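You operate a simulated robot arm through the tools that you are given. There is no shell and no other tool.

You are at the controls of a simulated robot arm. One attempt, no reset.

## Task
Change the red-stud shaft's extensions to match the length card.
Fine: tighten the shaft stand knob first, slacken it after; take the old extension off to a free pin; sockets sit on studs of their colour; leave the other knob.

Only the result counts: the job must be done as asked and must still hold three seconds after the hand-in. Knocking over, shifting, dropping, spilling or breaking anything else fails it.

## Robot
A 5-joint arm with a two-finger parallel gripper, fixed in place. Base frame: the origin is at the foot of the arm, x ahead of it, y to its left, z up. Readings come in cm, degrees, newtons and seconds.
With the tool pointing down near the work surface it reaches from about 58 to 94 cm from the base axis. Its first joint turns from -149.0 to 149.0 degrees. Payload 1.57 kg.
The tool frame sits at the grasp point between the pads (the TCP): z along the fingers, y along the line on which they close. The tips reach 3 cm beyond it. Largest opening 11 cm; finger width 2.4, thickness 1.2; the body of the gripper, 4.8 by 11.2 cm, starts 7.8 cm behind the TCP.
Orientation is that of the tool frame in the base frame, as a unit quaternion [x, y, z, w]. With the fingers straight down and closing along the base's y, the tool's x points along the base's -x, its y along +y and its z along -z.

## Interface
- The arm moves only by the tool play_rows. Its argument "series" is a list of rows, each an object (a shift or turn left out is 0, a gripper value left out holds the last) with "xyz": the shift along the tool's x, y, z in units of 20 mm (1.0 is 20 mm), a list of three; "rot": the turn, a rotation vector about the tool's x, y, z in units of 4 degrees (1.0 is 4 degrees), a list of three. In form: [{"xyz": [x, y, z], "rot": [wx, wy, wz]}, ...]. A call has 1 to 20 rows; each row shifts and turns the commanded pose from where the row before left it, along the tool's axes as they then stand. "gripper" is the closure, from 0 (fully open) to 1 (shut), set as the call begins (left out, the last holds). A call with a number of a shift or a turn outside -1 to 1 is refused whole. Each row takes 0.2 s and may step no farther than 5 cm and 8.6 degrees from the row before; otherwise, or with a gripper value out of range, the whole call is refused. Where a pose cannot be reached the arm comes as near as it can. A force on the tool above 40 N (or 10 N above the force at the start of the call, whichever is more), or a blocked arm, ends the call early, and 0.2 s more pass. Each finger travels about 7.2 cm/s and halts on what it meets, pressing with about 31 N; the grip force reading is that of the motor and also rises with nothing between the fingers. The clock runs only during rows and for 0.2 s after the last one: add rows that do not move to give the fingers time. The reply holds the time, the measured pose of the TCP, the force on the tool along the base axes, the opening and the grip force, in the units named above and with some noise, with the torque about the TCP (base axes, N m) and any sound that the robot's microphone picked up.
- Cameras (640 x 400 px; columns grow to the right, rows downward): "scene" is fixed at [39.91, -50.04, 161.33]; the picture's right is [0.99, 0.16, 0.00], its down [0.06, -0.39, -0.92] and it looks along [-0.15, 0.91, -0.40] (base axes); focal length 363 px, centre (320, 200). "wrist" rides on the gripper at [7, 1.6, -14.1] in the tool frame; the picture's right is [-0.23, 0.97, 0.00], its down [-0.85, -0.20, -0.48] and it looks along [-0.47, -0.11, 0.88] (tool axes); focal length 222 px, centre (320, 200). There is no depth. A picture from a camera that has moved, and an enlarged one, comes with that camera's place and axes in the base frame and with its lens.
- camera(camera): a new picture of that camera. No time passes.
- lift_body(by): slides the trunk up (or, below 0, down) by that many cm; the arm rides with it, the base frame stays. It gives what a move gives, with no picture.
- inspect(camera, box): a new picture of the part [left, top, right, bottom] of that camera's present view, enlarged. No time passes.
- close_job(): hands the job in; it is judged then, once.

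Places have to be worked out from the pictures, the camera data and where the tool is seen. Open the gripper and draw the arm clear of the work before you hand the job in, unless the task says otherwise.

The tools are called after "Emit:" as name(argument=value, ...) on one line, values as JSON. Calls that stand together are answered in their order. play_rows: Moves the arm, as the interface text tells. Its arguments: {"type":"object","properties":{"series":{"type":"array"},"gripper":{"type":"number"}},"required":["series"]} The other tools are called the same way: lift_body (by) slides the trunk up or down; camera (camera) takes a picture; inspect (camera, box) takes an enlarged picture of a part of a camera's view; close_job () hands the job in.

At the start:

```text
t: 0.0
position: [14.76, 57.12, 119.12]
orientation: [-0.001, 1.0, -0.001, 0.0]
ft_force: [-0.2, -0.1, -0.2]
moment: [0.0, -0.02, 0.01]
opening: 10.98
gripper_force: 0.0
trunk travel left (down, up): [-92.4, 4.6]
```

scene: 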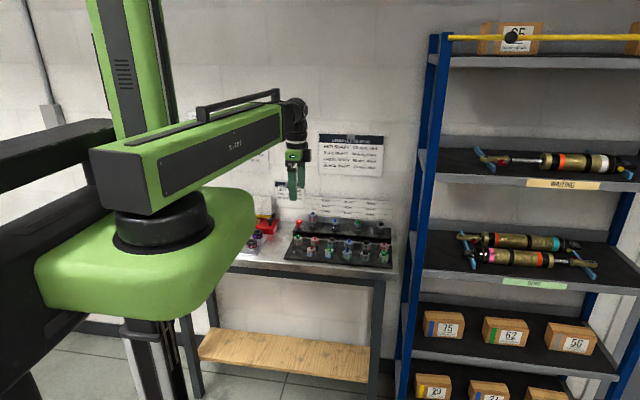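
wrist: 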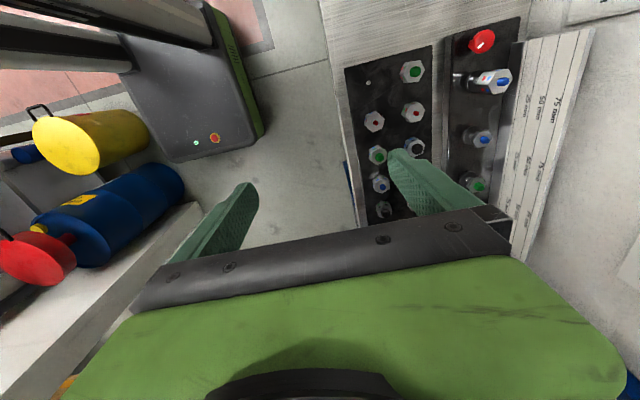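

I start by looking closer at the bench, the card and the stands in the scene view.

Emit:
inspect(camera="scene", box=[220, 120, 420, 280])

Emit:
inspect(camera="scene", box=[310, 125, 400, 185])

Emit:
inspect(camera="scene", box=[230, 195, 400, 280])

Emit:
camera(camera="wrist")

```text
2.50 times, centred on (320, 200) of scene
camera zoom: at [39.91, -50.04, 161.33], right [0.99, 0.16, 0.0], down [0.06, -0.39, -0.92], along [-0.15, 0.91, -0.4], focal length 908 px, centre (320, 200)
```

zoom: 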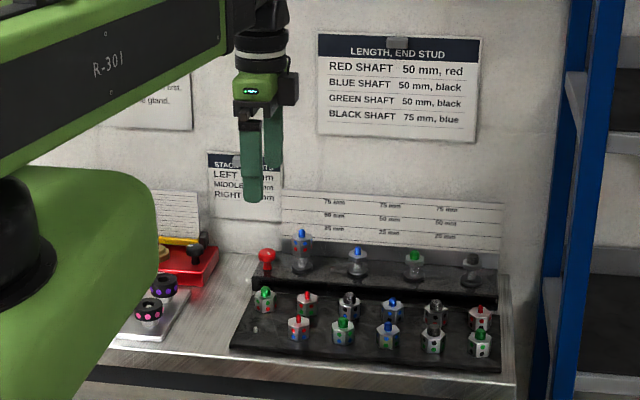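

```text
6.67 times, centred on (355, 155) of scene
camera zoom: at [39.91, -50.04, 161.33], right [0.99, 0.16, 0.0], down [0.06, -0.39, -0.92], along [-0.15, 0.91, -0.4], focal length 2422 px, centre (87, 500)
```

zoom: 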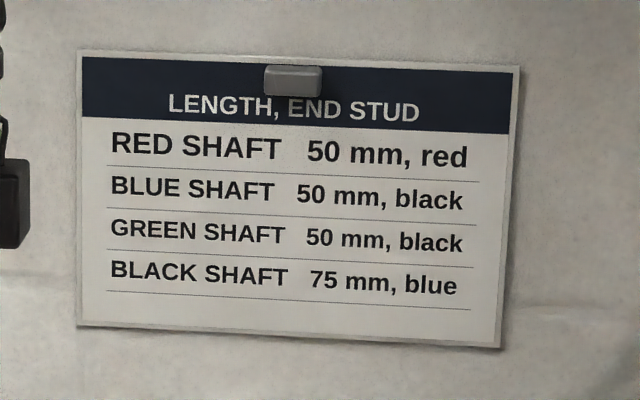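

```text
3.76 times, centred on (315, 238) of scene
camera zoom: at [39.91, -50.04, 161.33], right [0.99, 0.16, 0.0], down [0.06, -0.39, -0.92], along [-0.15, 0.91, -0.4], focal length 1368 px, centre (339, 59)
```

zoom: 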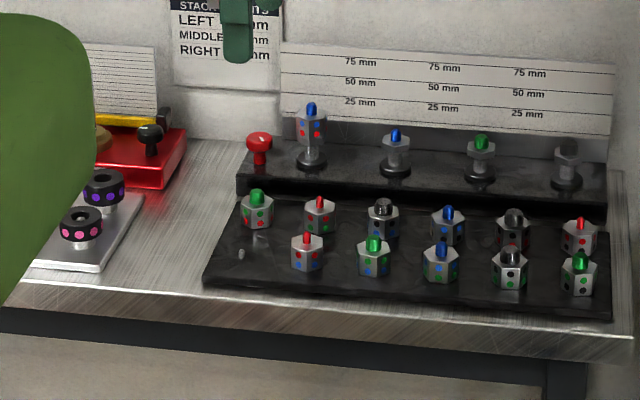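

```text
taken
camera wrist: at [7.93, 58.77, 133.21], right [0.23, 0.97, 0.0], down [0.85, -0.2, 0.48], along [0.47, -0.11, -0.88], focal length 222 px, centre (320, 200)
```

wrist: 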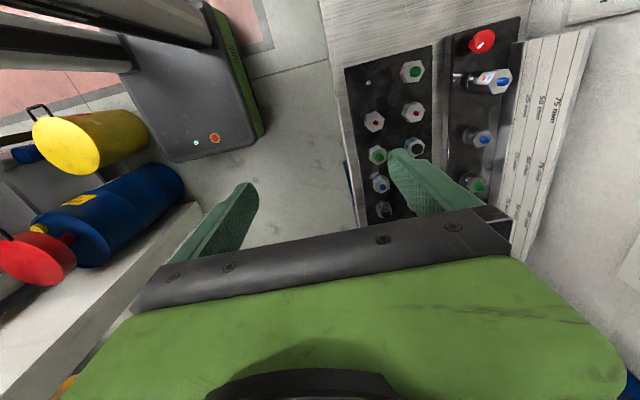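

Zooming further into each group of items to read dots, lengths and the other cards.

Emit:
inspect(camera="scene", box=[290, 205, 350, 245])

Emit:
inspect(camera="scene", box=[285, 238, 345, 272])

Emit:
inspect(camera="scene", box=[335, 238, 395, 278])

Emit:
inspect(camera="scene", box=[270, 175, 330, 215])

Emit:
inspect(camera="scene", box=[240, 190, 300, 230])

Emit:
inspect(camera="scene", box=[330, 200, 400, 245])

Emit:
inspect(camera="wrist", box=[330, 10, 530, 230])

```text
10.00 times, centred on (320, 225) of scene
camera zoom: at [39.91, -50.04, 161.33], right [0.99, 0.16, 0.0], down [0.06, -0.39, -0.92], along [-0.15, 0.91, -0.4], focal length 3632 px, centre (320, -50)
```

zoom: 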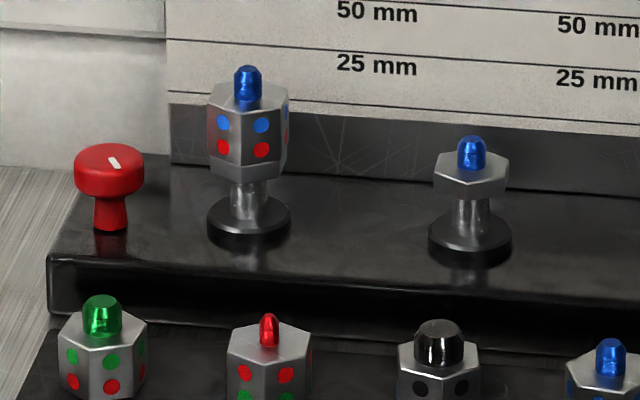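

```text
10.67 times, centred on (315, 255) of scene
camera zoom: at [39.91, -50.04, 161.33], right [0.99, 0.16, 0.0], down [0.06, -0.39, -0.92], along [-0.15, 0.91, -0.4], focal length 3875 px, centre (373, -387)
```

zoom: 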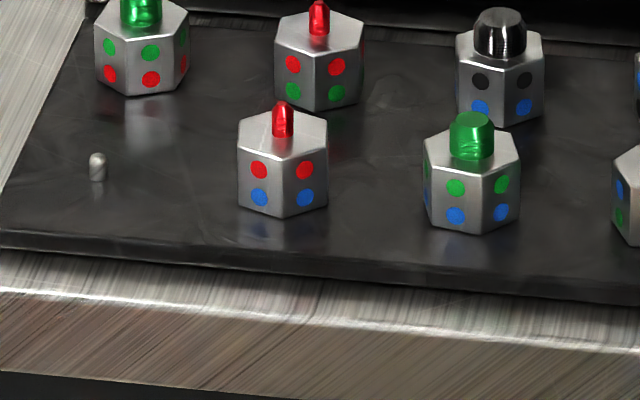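

```text
10.00 times, centred on (365, 258) of scene
camera zoom: at [39.91, -50.04, 161.33], right [0.99, 0.16, 0.0], down [0.06, -0.39, -0.92], along [-0.15, 0.91, -0.4], focal length 3632 px, centre (-130, -380)
```

zoom: 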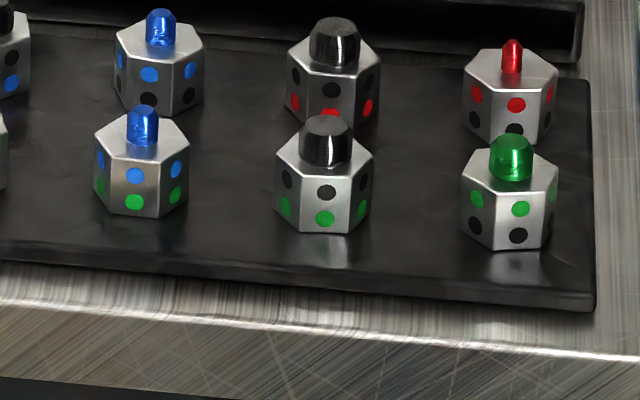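

```text
10.00 times, centred on (300, 195) of scene
camera zoom: at [39.91, -50.04, 161.33], right [0.99, 0.16, 0.0], down [0.06, -0.39, -0.92], along [-0.15, 0.91, -0.4], focal length 3632 px, centre (520, 250)
```

zoom: 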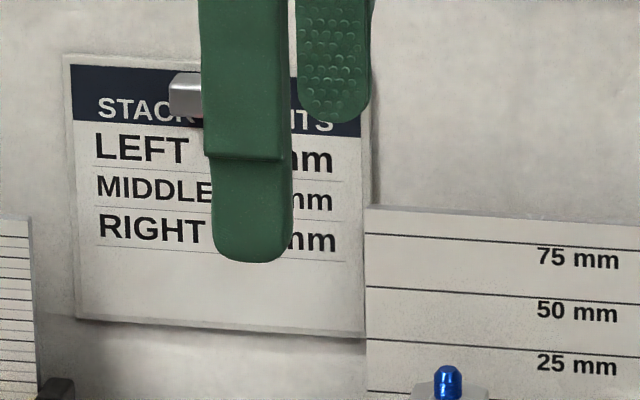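

```text
10.00 times, centred on (270, 210) of scene
camera zoom: at [39.91, -50.04, 161.33], right [0.99, 0.16, 0.0], down [0.06, -0.39, -0.92], along [-0.15, 0.91, -0.4], focal length 3632 px, centre (820, 100)
```

zoom: 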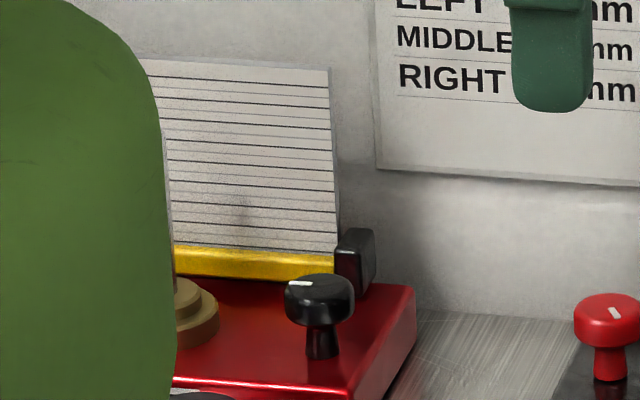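

```text
8.89 times, centred on (365, 222) of scene
camera zoom: at [39.91, -50.04, 161.33], right [0.99, 0.16, 0.0], down [0.06, -0.39, -0.92], along [-0.15, 0.91, -0.4], focal length 3229 px, centre (-80, 0)
```

zoom: 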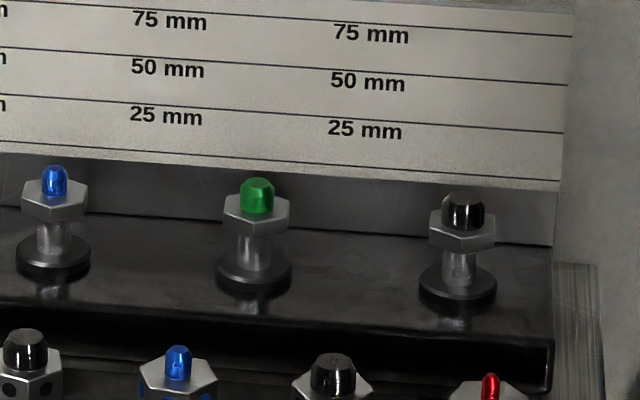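

```text
1.82 times, centred on (430, 120) of wrist
camera zoom: at [7.93, 58.77, 133.21], right [0.23, 0.97, 0.0], down [0.85, -0.2, 0.48], along [0.47, -0.11, -0.88], focal length 404 px, centre (120, 346)
```

zoom: 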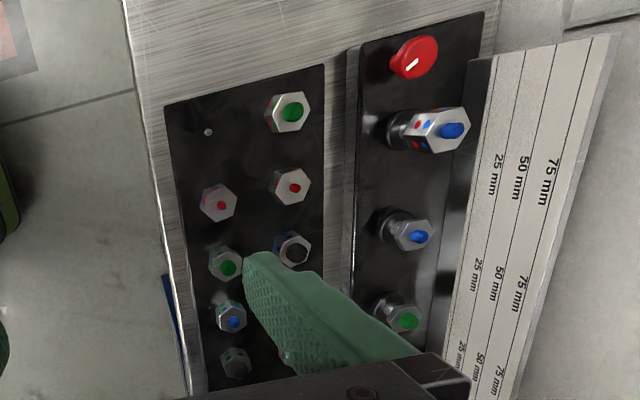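

The card says the red shaft needs 50 mm ending in red, and the old extension (red socket, blue stud) is on the leftmost shaft. From the two views I put the stand's red knob at about (8.9, 83.5, 92.4). I move the wrist camera nearer to survey, staying high.

Emit:
play_rows(series=[{"xyz": [0, 0.8, 0.3]}, {"xyz": [0, 0.8, 0.3]}, {"xyz": [0, 0.8, 0.3]}, {"xyz": [0, 0.8, 0.3]}, {"xyz": [0, 0.8, 0.3]}, {"xyz": [0, 0.8, 0.3]}, {"xyz": [0, 0.8, 0.3]}, {"xyz": [0, 0.8, 0.3]}], gripper=0.3)

Emit:
camera(camera="wrist")

Emit:
camera(camera="scene")

```text
t: 1.8
position: [14.88, 70.2, 119.11]
orientation: [0.0, 1.0, 0.0, 0.0]
ft_force: [-0.1, 0.0, -1.3]
moment: [-0.01, -0.02, 0.02]
opening: 7.7
gripper_force: 0.0
out of reach, approached as far as the arm can: row 1, 2, 3, 4, 5, 6, 7, 8
trunk travel left (down, up): [-92.4, 4.6]
```

```text
taken
camera wrist: at [7.94, 71.78, 133.19], right [0.23, 0.97, 0.0], down [0.85, -0.2, 0.48], along [0.47, -0.11, -0.88], focal length 222 px, centre (320, 200)
```

wrist: 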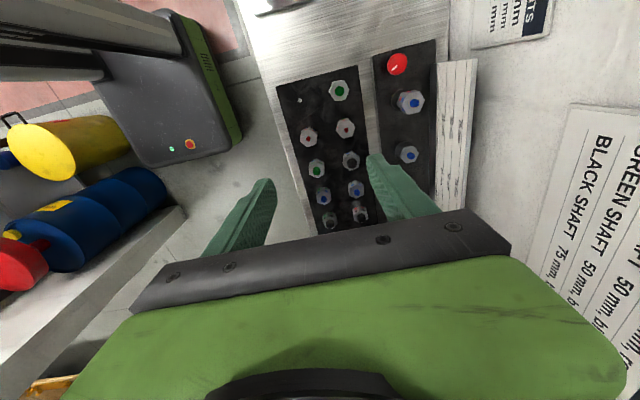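

```text
taken
```

scene: 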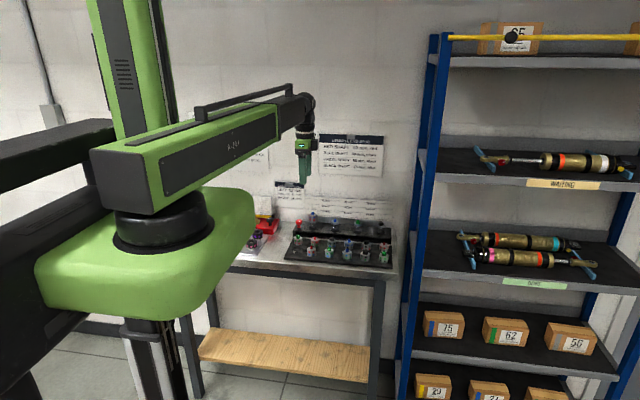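

Only the trunk changes height: z did not move with the tool pointing down. I spin the tool by -90 degrees so the fingers close along x and the camera sits on the robot's side, then lower the trunk to get a closer view.

Emit:
play_rows(series=[{"rot": [0, 0, -1]}, {"rot": [0, 0, -1]}, {"rot": [0, 0, -1]}, {"rot": [0, 0, -1]}, {"rot": [0, 0, -1]}, {"rot": [0, 0, -1]}, {"rot": [0, 0, -1]}, {"rot": [0, 0, -1]}, {"rot": [0, 0, -1]}, {"rot": [0, 0, -1]}, {"rot": [0, 0, -1]}, {"rot": [0, 0, -1]}, {"rot": [0, 0, -1]}, {"rot": [0, 0, -1]}, {"rot": [0, 0, -1]}, {"rot": [0, 0, -1]}, {"rot": [0, 0, -1]}, {"rot": [0, 0, -1]}, {"rot": [0, 0, -1]}, {"rot": [0, 0, -1]}])

Emit:
camera(camera="wrist")

```text
t: 6.0
position: [14.85, 69.9, 119.07]
orientation: [-0.644, 0.765, 0.001, 0.0]
ft_force: [0.4, 0.2, 0.2]
moment: [-0.01, 0.04, 0.01]
opening: 7.7
gripper_force: 0.1
trunk travel left (down, up): [-92.4, 4.6]
```

```text
taken
camera wrist: at [12.07, 63.39, 133.21], right [-0.92, 0.39, 0.0], down [0.34, 0.81, 0.48], along [0.19, 0.44, -0.88], focal length 222 px, centre (320, 200)
```

wrist: 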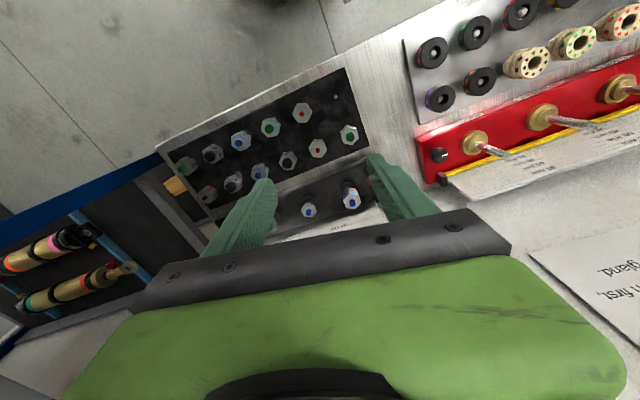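

The spin is nearly at 90 degrees. I finish it and lower the trunk 6 cm for a closer look at the rack, moving slightly toward the wall.

Emit:
play_rows(series=[{"rot": [0, 0, -1]}, {"rot": [0, 0, -1]}, {"rot": [0, 0, -0.5]}, {"xyz": [-0.8, 0, 0]}, {"xyz": [-0.8, 0, 0]}, {"xyz": [-0.8, 0, 0]}, {"xyz": [-0.8, 0, 0]}, {"xyz": [-0.8, 0, 0]}])

Emit:
lift_body(by=-6)

Emit:
camera(camera="wrist")

Emit:
camera(camera="scene")

```text
t: 7.8
position: [14.82, 77.99, 119.11]
orientation: [0.707, -0.707, 0.0, -0.001]
ft_force: [-0.8, 0.5, -0.1]
moment: [-0.05, -0.01, -0.01]
opening: 7.69
gripper_force: 0.0
trunk travel left (down, up): [-92.4, 4.6]
```

```text
t: 8.8
position: [14.88, 77.96, 113.14]
orientation: [0.707, -0.707, 0.0, 0.0]
ft_force: [0.4, -0.3, 0.3]
moment: [0.02, 0.0, 0.03]
opening: 7.73
gripper_force: 0.0
trunk travel left (down, up): [-86.4, 10.6]
```

```text
taken
camera wrist: at [13.32, 70.97, 127.22], right [-0.97, 0.23, 0.0], down [0.2, 0.86, 0.48], along [0.11, 0.47, -0.88], focal length 222 px, centre (320, 200)
```

wrist: 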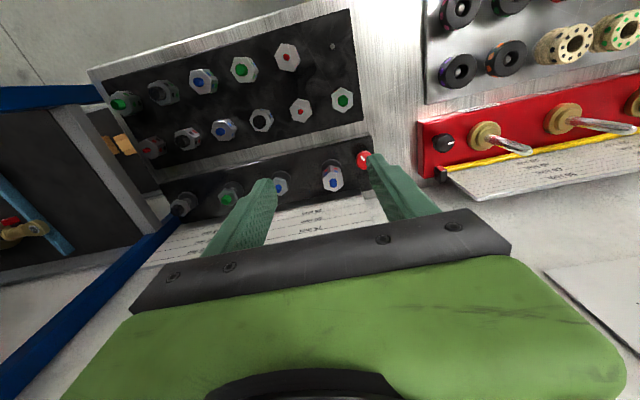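

```text
taken
```

scene: 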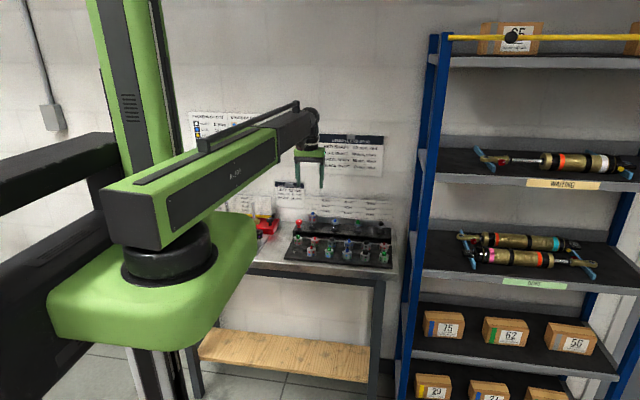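

More wall cards have come into view; I read them and inspect the current wrist view.

Emit:
inspect(camera="scene", box=[180, 105, 280, 170])

Emit:
inspect(camera="scene", box=[240, 150, 310, 200])

Emit:
inspect(camera="wrist", box=[80, 20, 390, 220])

Emit:
inspect(camera="wrist", box=[260, 130, 400, 220])

```text
6.15 times, centred on (230, 138) of scene
camera zoom: at [39.91, -50.04, 161.33], right [0.99, 0.16, 0.0], down [0.06, -0.39, -0.92], along [-0.15, 0.91, -0.4], focal length 2235 px, centre (874, 585)
```

zoom: 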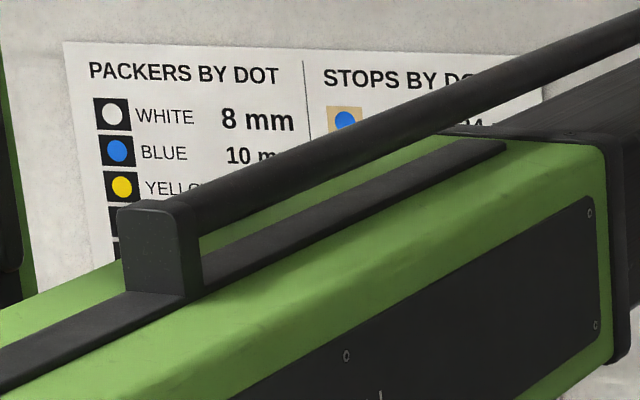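

```text
8.00 times, centred on (275, 175) of scene
camera zoom: at [39.91, -50.04, 161.33], right [0.99, 0.16, 0.0], down [0.06, -0.39, -0.92], along [-0.15, 0.91, -0.4], focal length 2906 px, centre (680, 400)
```

zoom: 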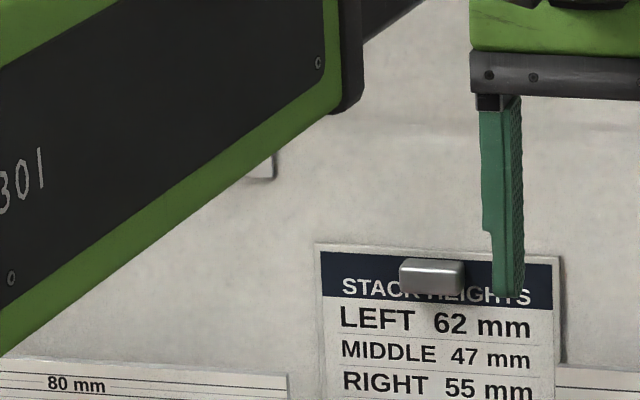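

```text
2.00 times, centred on (235, 120) of wrist
camera zoom: at [13.32, 70.97, 127.22], right [-0.97, 0.23, 0.0], down [0.2, 0.86, 0.48], along [0.11, 0.47, -0.88], focal length 444 px, centre (490, 360)
```

zoom: 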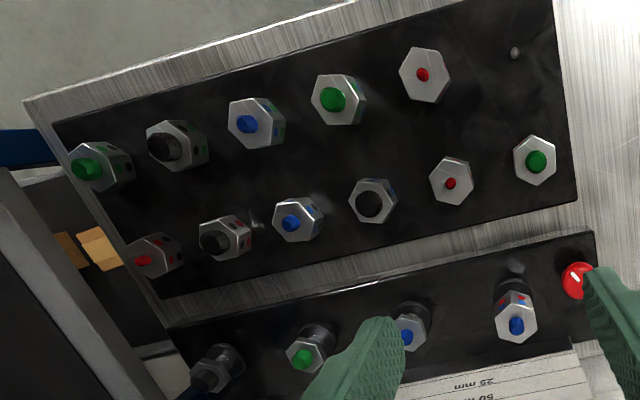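

```text
4.44 times, centred on (330, 175) of wrist
camera zoom: at [13.32, 70.97, 127.22], right [-0.97, 0.23, 0.0], down [0.2, 0.86, 0.48], along [0.11, 0.47, -0.88], focal length 987 px, centre (276, 311)
```

zoom: 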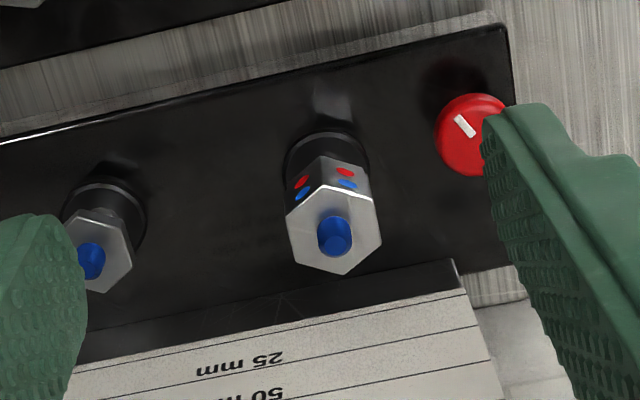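

Triangulating the two views gives these positions:
- **Knob:** about (9.05, 84.0), top at z≈92.7.
- **Shaft 1:** about (14.55, 85.3).
- **Rack:** pins at x≈10.65+6.63·i, rows at y≈67.5 and 74.65. The free pin is at about (10.6, 67.5).

I move above the knob with a narrower opening and check it from closer.

Emit:
play_rows(series=[{"xyz": [-0.605, 0.58, 0]}, {"xyz": [-0.605, 0.58, 0]}, {"xyz": [-0.605, 0.58, 0]}, {"xyz": [-0.605, 0.58, 0]}, {"xyz": [-0.605, 0.58, 0]}, {}, {}], gripper=0.6)

Emit:
camera(camera="wrist")

Emit:
inspect(camera="scene", box=[265, 170, 345, 230])

```text
t: 10.4
position: [9.03, 83.95, 113.06]
orientation: [-0.706, 0.708, 0.0, -0.001]
ft_force: [-0.1, 0.3, 0.2]
moment: [0.0, 0.0, 0.03]
opening: 4.4
gripper_force: 0.0
trunk travel left (down, up): [-86.4, 10.6]
```

```text
taken
camera wrist: at [7.49, 77.06, 127.2], right [-0.97, 0.23, 0.0], down [0.2, 0.86, 0.48], along [0.11, 0.47, -0.88], focal length 222 px, centre (320, 200)
```

wrist: 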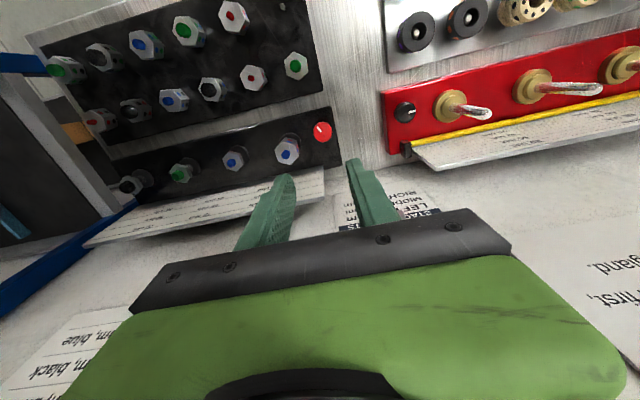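

```text
6.67 times, centred on (305, 200) of scene
camera zoom: at [39.91, -50.04, 161.33], right [0.99, 0.16, 0.0], down [0.06, -0.39, -0.92], along [-0.15, 0.91, -0.4], focal length 2422 px, centre (420, 200)
```

zoom: 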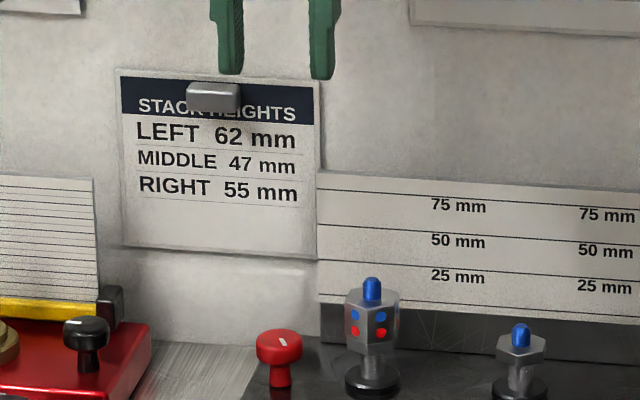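

I zoom the wrist view onto the knob and shaft 1 to refine their positions.

Emit:
inspect(camera="wrist", box=[250, 90, 380, 190])

Emit:
inspect(camera="wrist", box=[20, 0, 330, 200])

```text
4.00 times, centred on (315, 140) of wrist
camera zoom: at [7.49, 77.06, 127.2], right [-0.97, 0.23, 0.0], down [0.2, 0.86, 0.48], along [0.11, 0.47, -0.88], focal length 888 px, centre (340, 440)
```

zoom: 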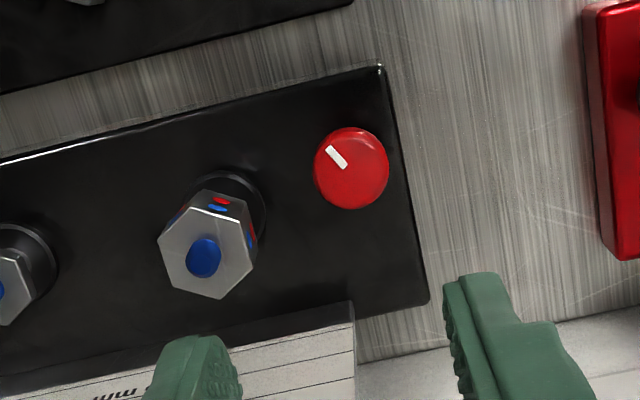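

```text
2.00 times, centred on (175, 100) of wrist
camera zoom: at [7.49, 77.06, 127.2], right [-0.97, 0.23, 0.0], down [0.2, 0.86, 0.48], along [0.11, 0.47, -0.88], focal length 444 px, centre (610, 400)
```

zoom: 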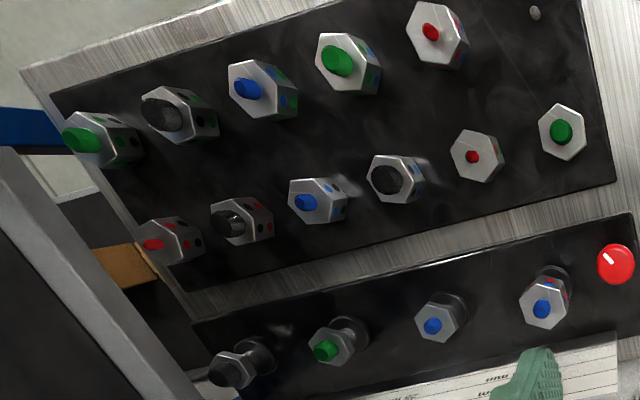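

Refined: the knob is at about (8.72, 84.25) with its top at z≈92.6, and shaft 1 is at about (14.52, 85.4). I centre on the knob and lower to a few cm above it.

Emit:
play_rows(series=[{"xyz": [-0.14, 0.15, 0]}, {}])

Emit:
lift_body(by=-13)

Emit:
camera(camera="wrist")

Emit:
inspect(camera="scene", box=[265, 190, 345, 240])

```text
t: 11.0
position: [8.8, 84.22, 113.09]
orientation: [-0.707, 0.707, 0.0, 0.0]
ft_force: [0.4, 0.1, -0.3]
moment: [-0.04, 0.02, 0.02]
opening: 4.4
gripper_force: 0.1
trunk travel left (down, up): [-86.4, 10.6]
```

```text
t: 12.6
position: [8.79, 84.0, 100.12]
orientation: [-0.707, 0.707, 0.0, 0.0]
ft_force: [0.4, -0.9, 0.3]
moment: [0.02, -0.02, 0.01]
opening: 4.41
gripper_force: 0.0
trunk travel left (down, up): [-73.4, 23.6]
```

```text
taken
camera wrist: at [7.24, 77.27, 114.22], right [-0.97, 0.23, 0.0], down [0.2, 0.86, 0.48], along [0.11, 0.47, -0.88], focal length 222 px, centre (320, 200)
```

wrist: 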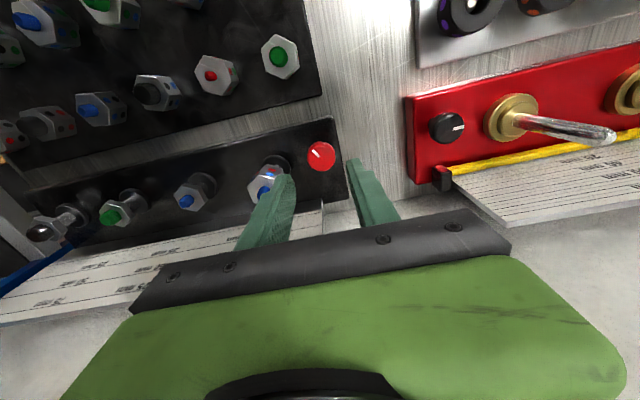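

```text
8.00 times, centred on (305, 215) of scene
camera zoom: at [39.91, -50.04, 161.33], right [0.99, 0.16, 0.0], down [0.06, -0.39, -0.92], along [-0.15, 0.91, -0.4], focal length 2906 px, centre (440, 80)
```

zoom: 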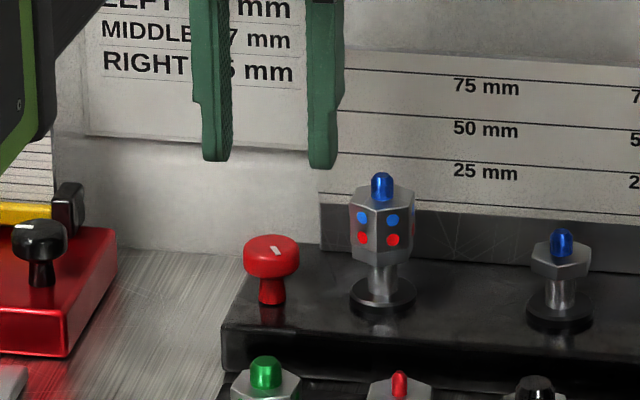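

The fingers straddle the knob in x. I zoom in once more to fine-tune the centring.

Emit:
inspect(camera="wrist", box=[240, 120, 400, 220])

```text
4.00 times, centred on (320, 170) of wrist
camera zoom: at [7.24, 77.27, 114.22], right [-0.97, 0.23, 0.0], down [0.2, 0.86, 0.48], along [0.11, 0.47, -0.88], focal length 888 px, centre (320, 320)
```

zoom: 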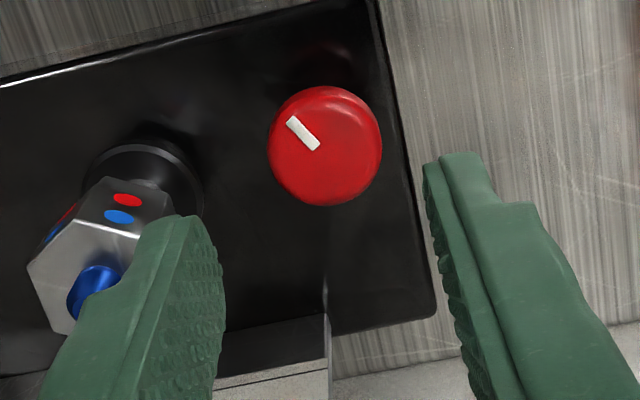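

The knob centre is about 1 mm in -x from the tool axis. I nudge over and lower 6 cm so the fingertips straddle the cap.

Emit:
play_rows(series=[{"xyz": [0.02, 0.045, 0]}, {}])

Emit:
lift_body(by=-6)

Emit:
camera(camera="wrist")

Emit:
inspect(camera="scene", box=[265, 190, 345, 240])

```text
t: 13.2
position: [8.81, 84.21, 100.09]
orientation: [0.708, -0.706, 0.0, 0.0]
ft_force: [0.7, 0.4, -0.3]
moment: [-0.01, 0.01, 0.02]
opening: 4.42
gripper_force: 0.1
trunk travel left (down, up): [-73.4, 23.6]
```

```text
t: 14.2
position: [8.67, 84.07, 94.19]
orientation: [0.707, -0.707, 0.0, 0.0]
ft_force: [-0.9, -0.4, 0.0]
moment: [0.03, 0.03, -0.02]
opening: 4.4
gripper_force: 0.0
trunk travel left (down, up): [-67.4, 29.6]
```

```text
taken
camera wrist: at [7.12, 77.23, 108.22], right [-0.97, 0.23, 0.0], down [0.2, 0.86, 0.48], along [0.11, 0.47, -0.88], focal length 222 px, centre (320, 200)
```

wrist: 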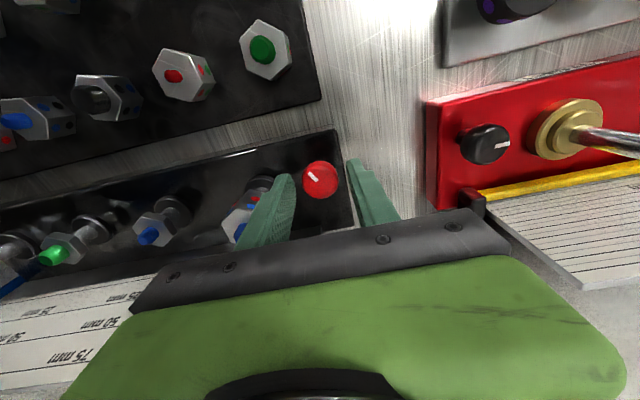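

```text
8.00 times, centred on (305, 215) of scene
camera zoom: at [39.91, -50.04, 161.33], right [0.99, 0.16, 0.0], down [0.06, -0.39, -0.92], along [-0.15, 0.91, -0.4], focal length 2906 px, centre (440, 80)
```

zoom: 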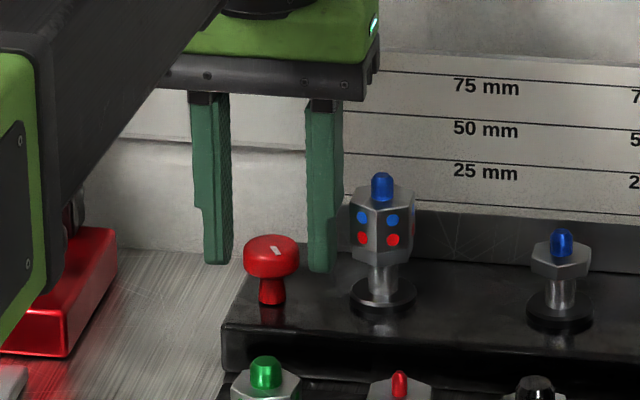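

The tips straddle the cap. I lower 0.4 cm more and close on the knob.

Emit:
lift_body(by=-0.4)

Emit:
play_rows(series=[{}, {}, {}, {}], gripper=1.0)

Emit:
inspect(camera="wrist", box=[240, 120, 400, 220])

```text
t: 14.7
position: [8.69, 84.17, 93.62]
orientation: [-0.707, 0.708, 0.001, 0.0]
ft_force: [0.0, 0.2, 0.3]
moment: [0.01, -0.01, 0.0]
opening: 4.42
gripper_force: 0.1
trunk travel left (down, up): [-67.0, 30.0]
```

```text
t: 15.7
position: [8.68, 84.08, 93.75]
orientation: [-0.707, 0.707, 0.0, 0.0]
ft_force: [1.6, 0.3, -0.2]
moment: [0.01, 0.0, 0.0]
opening: 2.86
gripper_force: 38.6
trunk travel left (down, up): [-67.0, 30.0]
```

```text
4.00 times, centred on (320, 170) of wrist
camera zoom: at [7.13, 77.25, 107.81], right [-0.97, 0.23, 0.0], down [0.2, 0.86, 0.48], along [0.11, 0.47, -0.88], focal length 888 px, centre (320, 320)
```

zoom: 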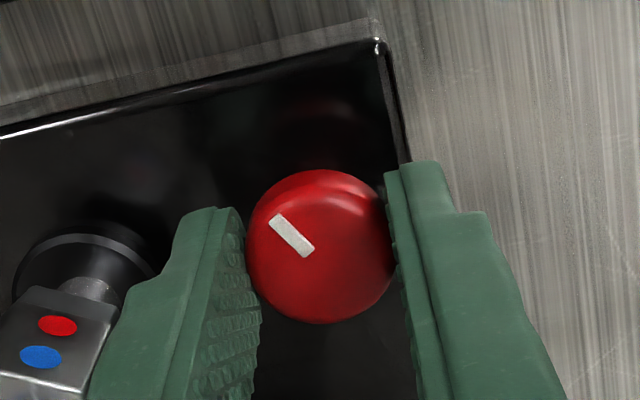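

The knob is gripped (2.86 cm) and centred. I turn it clockwise (positive about the tool's z) by 20 degrees and watch torque and sound.

Emit:
play_rows(series=[{"rot": [0, 0, 1]}, {"rot": [0, 0, 1]}, {"rot": [0, 0, 1]}, {"rot": [0, 0, 1]}, {"rot": [0, 0, 1]}])

Emit:
inspect(camera="wrist", box=[240, 120, 400, 220])

Emit:
inspect(camera="scene", box=[265, 190, 345, 240])

```text
t: 16.9
position: [8.74, 84.1, 93.78]
orientation: [-0.573, 0.82, 0.0, 0.0]
ft_force: [2.3, 0.3, -0.8]
moment: [-0.42, 0.16, 0.01]
opening: 2.87
gripper_force: 38.7
trunk travel left (down, up): [-67.0, 30.0]
```

```text
4.00 times, centred on (320, 170) of wrist
camera zoom: at [4.81, 78.23, 107.8], right [-0.84, 0.55, 0.0], down [0.48, 0.73, 0.48], along [0.26, 0.4, -0.88], focal length 888 px, centre (320, 320)
```

zoom: 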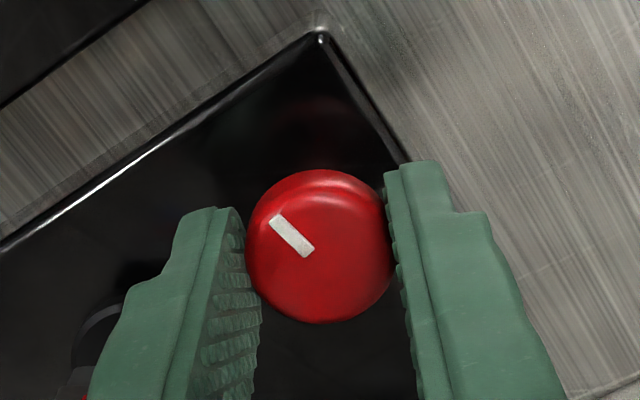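

```text
8.00 times, centred on (305, 215) of scene
camera zoom: at [39.91, -50.04, 161.33], right [0.99, 0.16, 0.0], down [0.06, -0.39, -0.92], along [-0.15, 0.91, -0.4], focal length 2906 px, centre (440, 80)
```

zoom: 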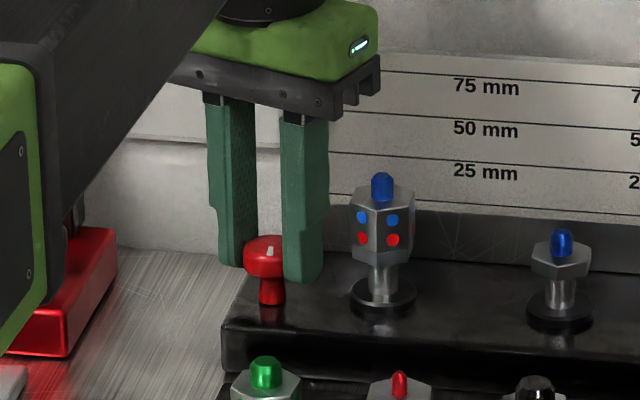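

The knob turns easily with the gripper and there is no torque about z yet. I continue clockwise another 40 degrees.

Emit:
play_rows(series=[{"rot": [0, 0, 1]}, {"rot": [0, 0, 1]}, {"rot": [0, 0, 1]}, {"rot": [0, 0, 1]}, {"rot": [0, 0, 1]}, {"rot": [0, 0, 1]}, {"rot": [0, 0, 1]}, {"rot": [0, 0, 1]}, {"rot": [0, 0, 1]}, {"rot": [0, 0, 1]}])

Emit:
inspect(camera="wrist", box=[240, 120, 400, 220])

Emit:
inspect(camera="scene", box=[265, 190, 345, 240])

```text
t: 19.1
position: [8.66, 84.15, 93.74]
orientation: [-0.258, 0.966, 0.0, 0.0]
ft_force: [-1.7, 0.8, -2.4]
moment: [-0.07, 0.35, 0.03]
opening: 2.87
gripper_force: 38.8
trunk travel left (down, up): [-67.0, 30.0]
```

```text
4.00 times, centred on (320, 170) of wrist
camera zoom: at [1.85, 82.18, 107.78], right [-0.29, 0.96, 0.0], down [0.84, 0.25, 0.48], along [0.46, 0.14, -0.88], focal length 888 px, centre (320, 320)
```

zoom: 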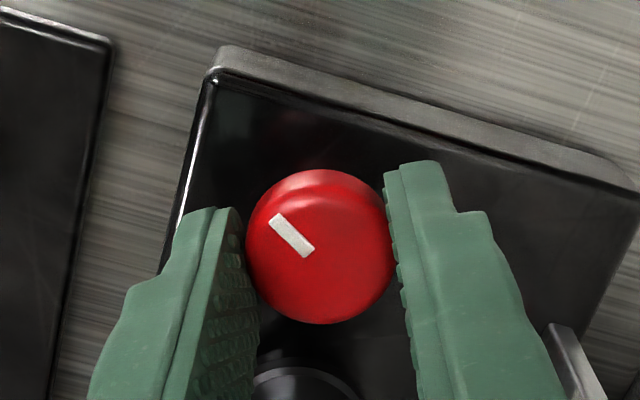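

```text
8.00 times, centred on (305, 215) of scene
camera zoom: at [39.91, -50.04, 161.33], right [0.99, 0.16, 0.0], down [0.06, -0.39, -0.92], along [-0.15, 0.91, -0.4], focal length 2906 px, centre (440, 80)
```

zoom: 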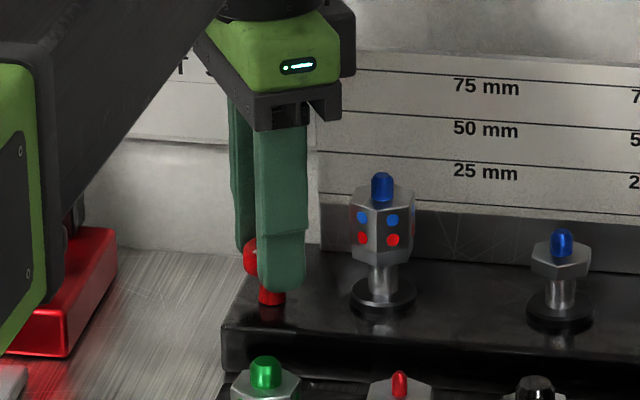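

60 degrees turned so far and it is still free. The gripper body clears the ruler panel (its left edge is at about x=11.8), so I continue clockwise 40 degrees.

Emit:
play_rows(series=[{"rot": [0, 0, 1]}, {"rot": [0, 0, 1]}, {"rot": [0, 0, 1]}, {"rot": [0, 0, 1]}, {"rot": [0, 0, 1]}, {"rot": [0, 0, 1]}, {"rot": [0, 0, 1]}, {"rot": [0, 0, 1]}, {"rot": [0, 0, 1]}, {"rot": [0, 0, 1]}])

Emit:
inspect(camera="wrist", box=[240, 120, 400, 220])

Emit:
inspect(camera="scene", box=[265, 190, 345, 240])

```text
t: 21.3
position: [8.6, 84.16, 93.61]
orientation: [0.088, 0.996, 0.0, 0.0]
ft_force: [-8.6, 6.2, -1.2]
moment: [0.19, 0.18, -0.01]
opening: 2.88
gripper_force: 38.9
trunk travel left (down, up): [-67.0, 30.0]
```

```text
4.00 times, centred on (320, 170) of wrist
camera zoom: at [2.12, 87.12, 107.76], right [0.39, 0.92, 0.0], down [0.81, -0.35, 0.48], along [0.44, -0.19, -0.88], focal length 888 px, centre (320, 320)
```

zoom: 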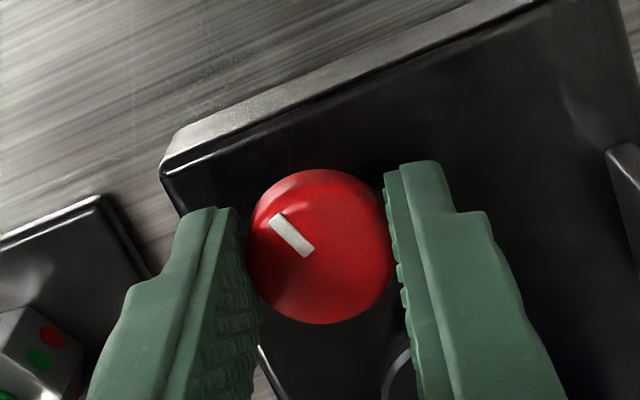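

```text
8.00 times, centred on (305, 215) of scene
camera zoom: at [39.91, -50.04, 161.33], right [0.99, 0.16, 0.0], down [0.06, -0.39, -0.92], along [-0.15, 0.91, -0.4], focal length 2906 px, centre (440, 80)
```

zoom: 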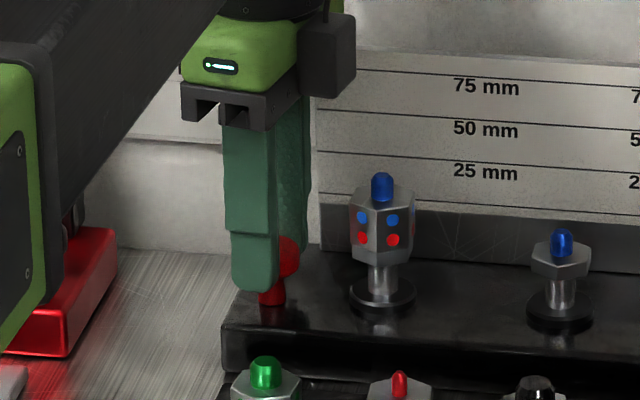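

100 degrees turned and no stop yet, but side force is building up from a slight off-axis grip. I release to relieve it and check the knob stays put before regripping.

Emit:
play_rows(series=[{}, {}, {}], gripper=0.62)

Emit:
inspect(camera="wrist", box=[240, 120, 400, 220])

```text
t: 22.1
position: [8.8, 84.14, 93.66]
orientation: [0.087, 0.996, 0.0, 0.0]
ft_force: [-0.2, 0.0, 0.3]
moment: [0.0, 0.0, -0.01]
opening: 4.18
gripper_force: 0.1
trunk travel left (down, up): [-67.0, 30.0]
```

```text
4.00 times, centred on (320, 170) of wrist
camera zoom: at [2.24, 87.05, 107.81], right [0.39, 0.92, 0.0], down [0.81, -0.34, 0.48], along [0.44, -0.19, -0.88], focal length 888 px, centre (320, 320)
```

zoom: 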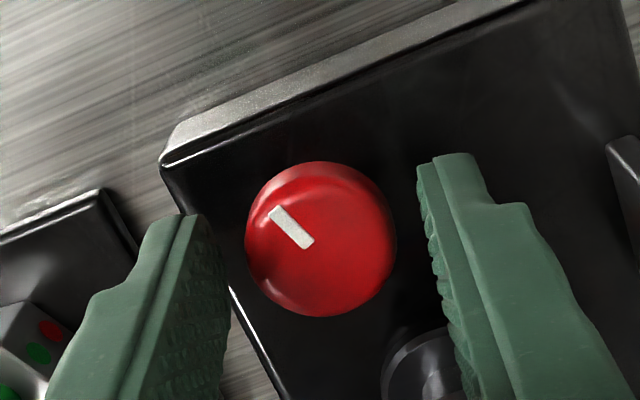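

The knob stays where I left it and the tool sits about 1.3 mm off axis. I correct that and rotate the open gripper back counter-clockwise for another bite, keeping the fingers around the knob without touching it.

Emit:
play_rows(series=[{"xyz": [0.064, 0, 0]}, {"rot": [0, 0, -1]}, {"rot": [0, 0, -1]}, {"rot": [0, 0, -1]}, {"rot": [0, 0, -1]}, {"rot": [0, 0, -1]}, {"rot": [0, 0, -1]}, {"rot": [0, 0, -1]}, {"rot": [0, 0, -1]}, {"rot": [0, 0, -1]}, {"rot": [0, 0, -1]}, {"rot": [0, 0, -1]}, {"rot": [0, 0, -1]}, {"rot": [0, 0, -1]}, {"rot": [0, 0, -1]}, {"rot": [0, 0, -1]}, {"rot": [0, 0, -1]}, {"rot": [0, 0, -1]}, {"rot": [0, 0, -1]}, {"rot": [0, 0, -1]}])

Emit:
play_rows(series=[{"rot": [0, 0, -1]}, {"rot": [0, 0, -1]}, {"rot": [0, 0, -1]}, {"rot": [0, 0, -1]}, {"rot": [0, 0, -1]}, {"rot": [0, 0, -1]}, {"rot": [0, 0, -1]}, {"rot": [0, 0, -1]}, {"rot": [0, 0, -1]}, {"rot": [0, 0, -1]}, {"rot": [0, 0, -1]}, {"rot": [0, 0, -1]}, {"rot": [0, 0, -1]}, {}])

Emit:
inspect(camera="wrist", box=[240, 120, 400, 220])

```text
t: 26.3
position: [8.66, 84.33, 93.68]
orientation: [-0.545, 0.838, 0.0, 0.0]
ft_force: [-0.2, -0.6, -0.2]
moment: [0.0, -0.01, 0.0]
opening: 4.15
gripper_force: 0.0
trunk travel left (down, up): [-67.0, 30.0]
```

```text
t: 29.3
position: [8.53, 84.07, 93.69]
orientation: [0.858, -0.514, -0.001, 0.0]
ft_force: [-0.6, 0.3, 0.6]
moment: [-0.02, -0.01, 0.03]
opening: 4.2
gripper_force: 0.1
trunk travel left (down, up): [-67.0, 30.0]
```

```text
4.00 times, centred on (320, 170) of wrist
camera zoom: at [10.46, 77.31, 107.81], right [-0.97, -0.26, 0.0], down [-0.23, 0.85, 0.48], along [-0.12, 0.46, -0.88], focal length 888 px, centre (320, 320)
```

zoom: 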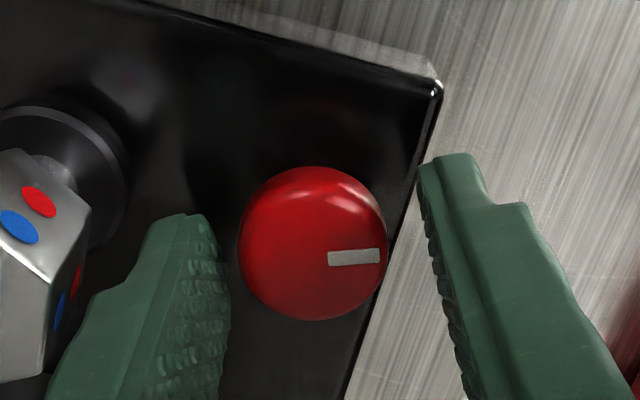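

The view shows the knob about 1.5 mm toward tool -y. I correct that, grip again, and turn clockwise 40 degrees.

Emit:
play_rows(series=[{"xyz": [0.03, -0.075, 0]}, {}])

Emit:
play_rows(series=[{}, {}, {}, {}], gripper=1.0)

Emit:
play_rows(series=[{"rot": [0, 0, 1]}, {"rot": [0, 0, 1]}, {"rot": [0, 0, 1]}, {"rot": [0, 0, 1]}, {"rot": [0, 0, 1]}, {"rot": [0, 0, 1]}, {"rot": [0, 0, 1]}, {"rot": [0, 0, 1]}, {"rot": [0, 0, 1]}, {"rot": [0, 0, 1]}])

Emit:
inspect(camera="wrist", box=[240, 120, 400, 220])

```text
t: 29.9
position: [8.62, 84.19, 93.62]
orientation: [0.857, -0.516, 0.0, -0.001]
ft_force: [0.3, 0.1, -0.3]
moment: [0.0, 0.04, -0.04]
opening: 4.19
gripper_force: 0.0
trunk travel left (down, up): [-67.0, 30.0]
```

```text
t: 30.9
position: [8.61, 84.25, 93.65]
orientation: [0.857, -0.515, 0.0, 0.001]
ft_force: [0.5, 0.0, 0.8]
moment: [0.03, -0.02, 0.02]
opening: 2.86
gripper_force: 38.6
trunk travel left (down, up): [-67.0, 30.0]
```

```text
t: 33.1
position: [8.7, 84.19, 93.69]
orientation: [-0.628, 0.778, 0.001, 0.0]
ft_force: [-7.7, -2.1, -0.6]
moment: [-0.03, 0.16, 0.53]
opening: 2.9
gripper_force: 39.0
trunk travel left (down, up): [-67.0, 30.0]
```

```text
4.00 times, centred on (320, 170) of wrist
camera zoom: at [5.69, 77.66, 107.82], right [-0.9, 0.43, 0.0], down [0.37, 0.79, 0.48], along [0.2, 0.43, -0.88], focal length 888 px, centre (320, 320)
```

zoom: 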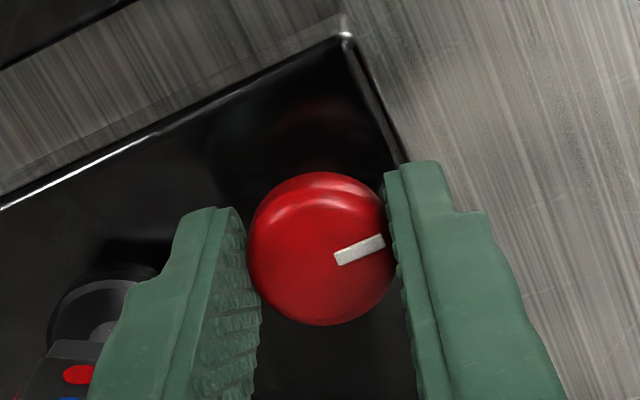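

A torque of 0.53 N·m about z has appeared and the knob slipped slightly in the fingers, so it has reached its tight stop after about 120 degrees in total. I release it and raise.

Emit:
play_rows(series=[{"rot": [0, 0, -0.5]}, {"rot": [0, 0, -0.5]}, {}, {}], gripper=0.62)

Emit:
inspect(camera="wrist", box=[240, 120, 400, 220])

Emit:
lift_body(by=12)

Emit:
inspect(camera="scene", box=[265, 190, 345, 240])

```text
t: 34.1
position: [8.84, 84.15, 93.71]
orientation: [-0.657, 0.754, 0.0, 0.001]
ft_force: [-0.4, -0.3, 0.1]
moment: [0.01, -0.03, -0.02]
opening: 4.17
gripper_force: 0.1
trunk travel left (down, up): [-67.0, 30.0]
```

```text
4.00 times, centred on (320, 170) of wrist
camera zoom: at [6.24, 77.56, 107.81], right [-0.93, 0.36, 0.0], down [0.32, 0.82, 0.48], along [0.17, 0.45, -0.88], focal length 888 px, centre (320, 320)
```

zoom: 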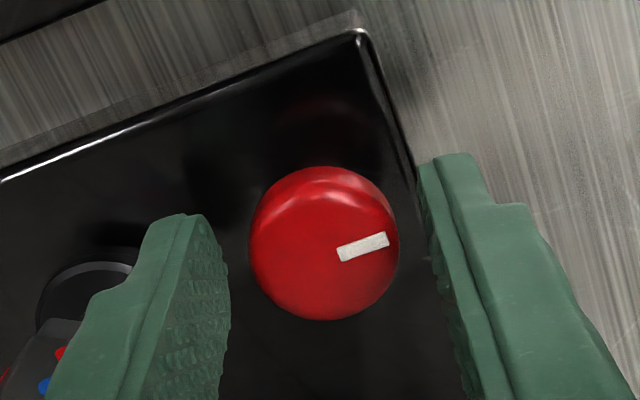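

```text
t: 35.6
position: [8.8, 84.29, 105.64]
orientation: [-0.656, 0.755, 0.001, 0.0]
ft_force: [-0.2, -0.4, 0.6]
moment: [0.01, -0.03, 0.01]
opening: 4.21
gripper_force: 0.0
trunk travel left (down, up): [-79.0, 18.0]
```

```text
8.00 times, centred on (305, 215) of scene
camera zoom: at [39.91, -50.04, 161.33], right [0.99, 0.16, 0.0], down [0.06, -0.39, -0.92], along [-0.15, 0.91, -0.4], focal length 2906 px, centre (440, 80)
```

zoom: 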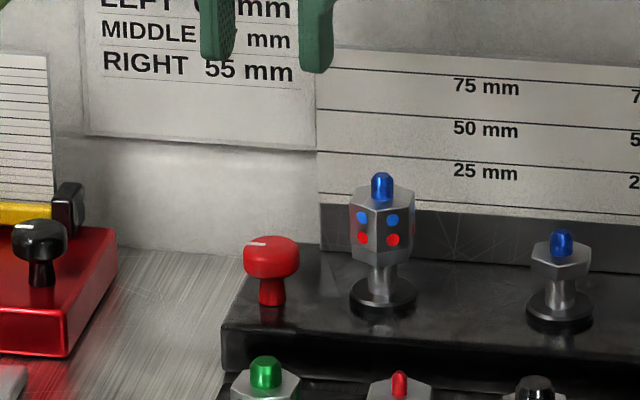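

The knob mark now points to -x, so it is tight. I square the tool up (θ=0) and move above shaft 1's old extension with a 5.5 cm opening.

Emit:
play_rows(series=[{"rot": [0, 0, -1]}, {"rot": [0, 0, -1]}, {"xyz": [-0.2, -0.955, 0]}, {"xyz": [-0.2, -0.955, 0]}, {"xyz": [-0.175, -0.955, 0]}, {}, {}], gripper=0.5)

Emit:
camera(camera="wrist")

Emit:
inspect(camera="wrist", box=[240, 120, 400, 220])

```text
t: 37.2
position: [14.44, 85.11, 105.71]
orientation: [-0.707, 0.707, 0.0, -0.001]
ft_force: [-0.1, -0.8, 0.7]
moment: [0.02, 0.01, -0.02]
opening: 5.49
gripper_force: 0.0
trunk travel left (down, up): [-79.0, 18.0]
```

```text
taken
camera wrist: at [12.86, 78.28, 119.81], right [-0.97, 0.23, 0.0], down [0.2, 0.86, 0.48], along [0.11, 0.47, -0.88], focal length 222 px, centre (320, 200)
```

wrist: 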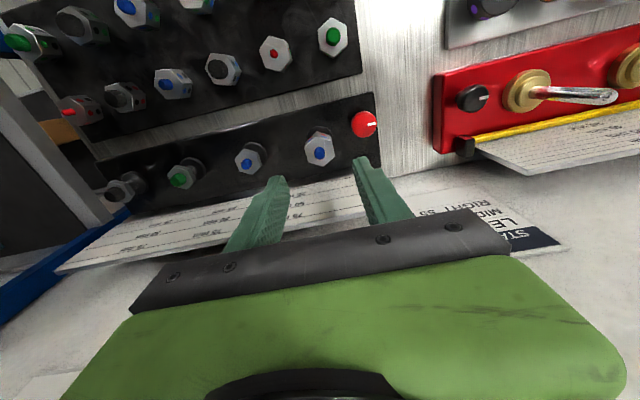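

```text
4.00 times, centred on (320, 170) of wrist
camera zoom: at [12.86, 78.28, 119.81], right [-0.97, 0.23, 0.0], down [0.2, 0.86, 0.48], along [0.11, 0.47, -0.88], focal length 888 px, centre (320, 320)
```

zoom: 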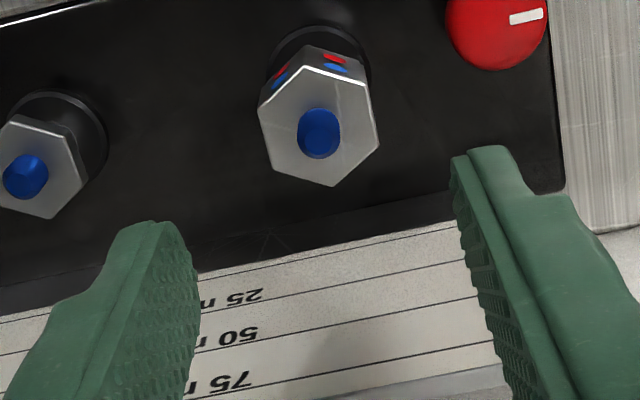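

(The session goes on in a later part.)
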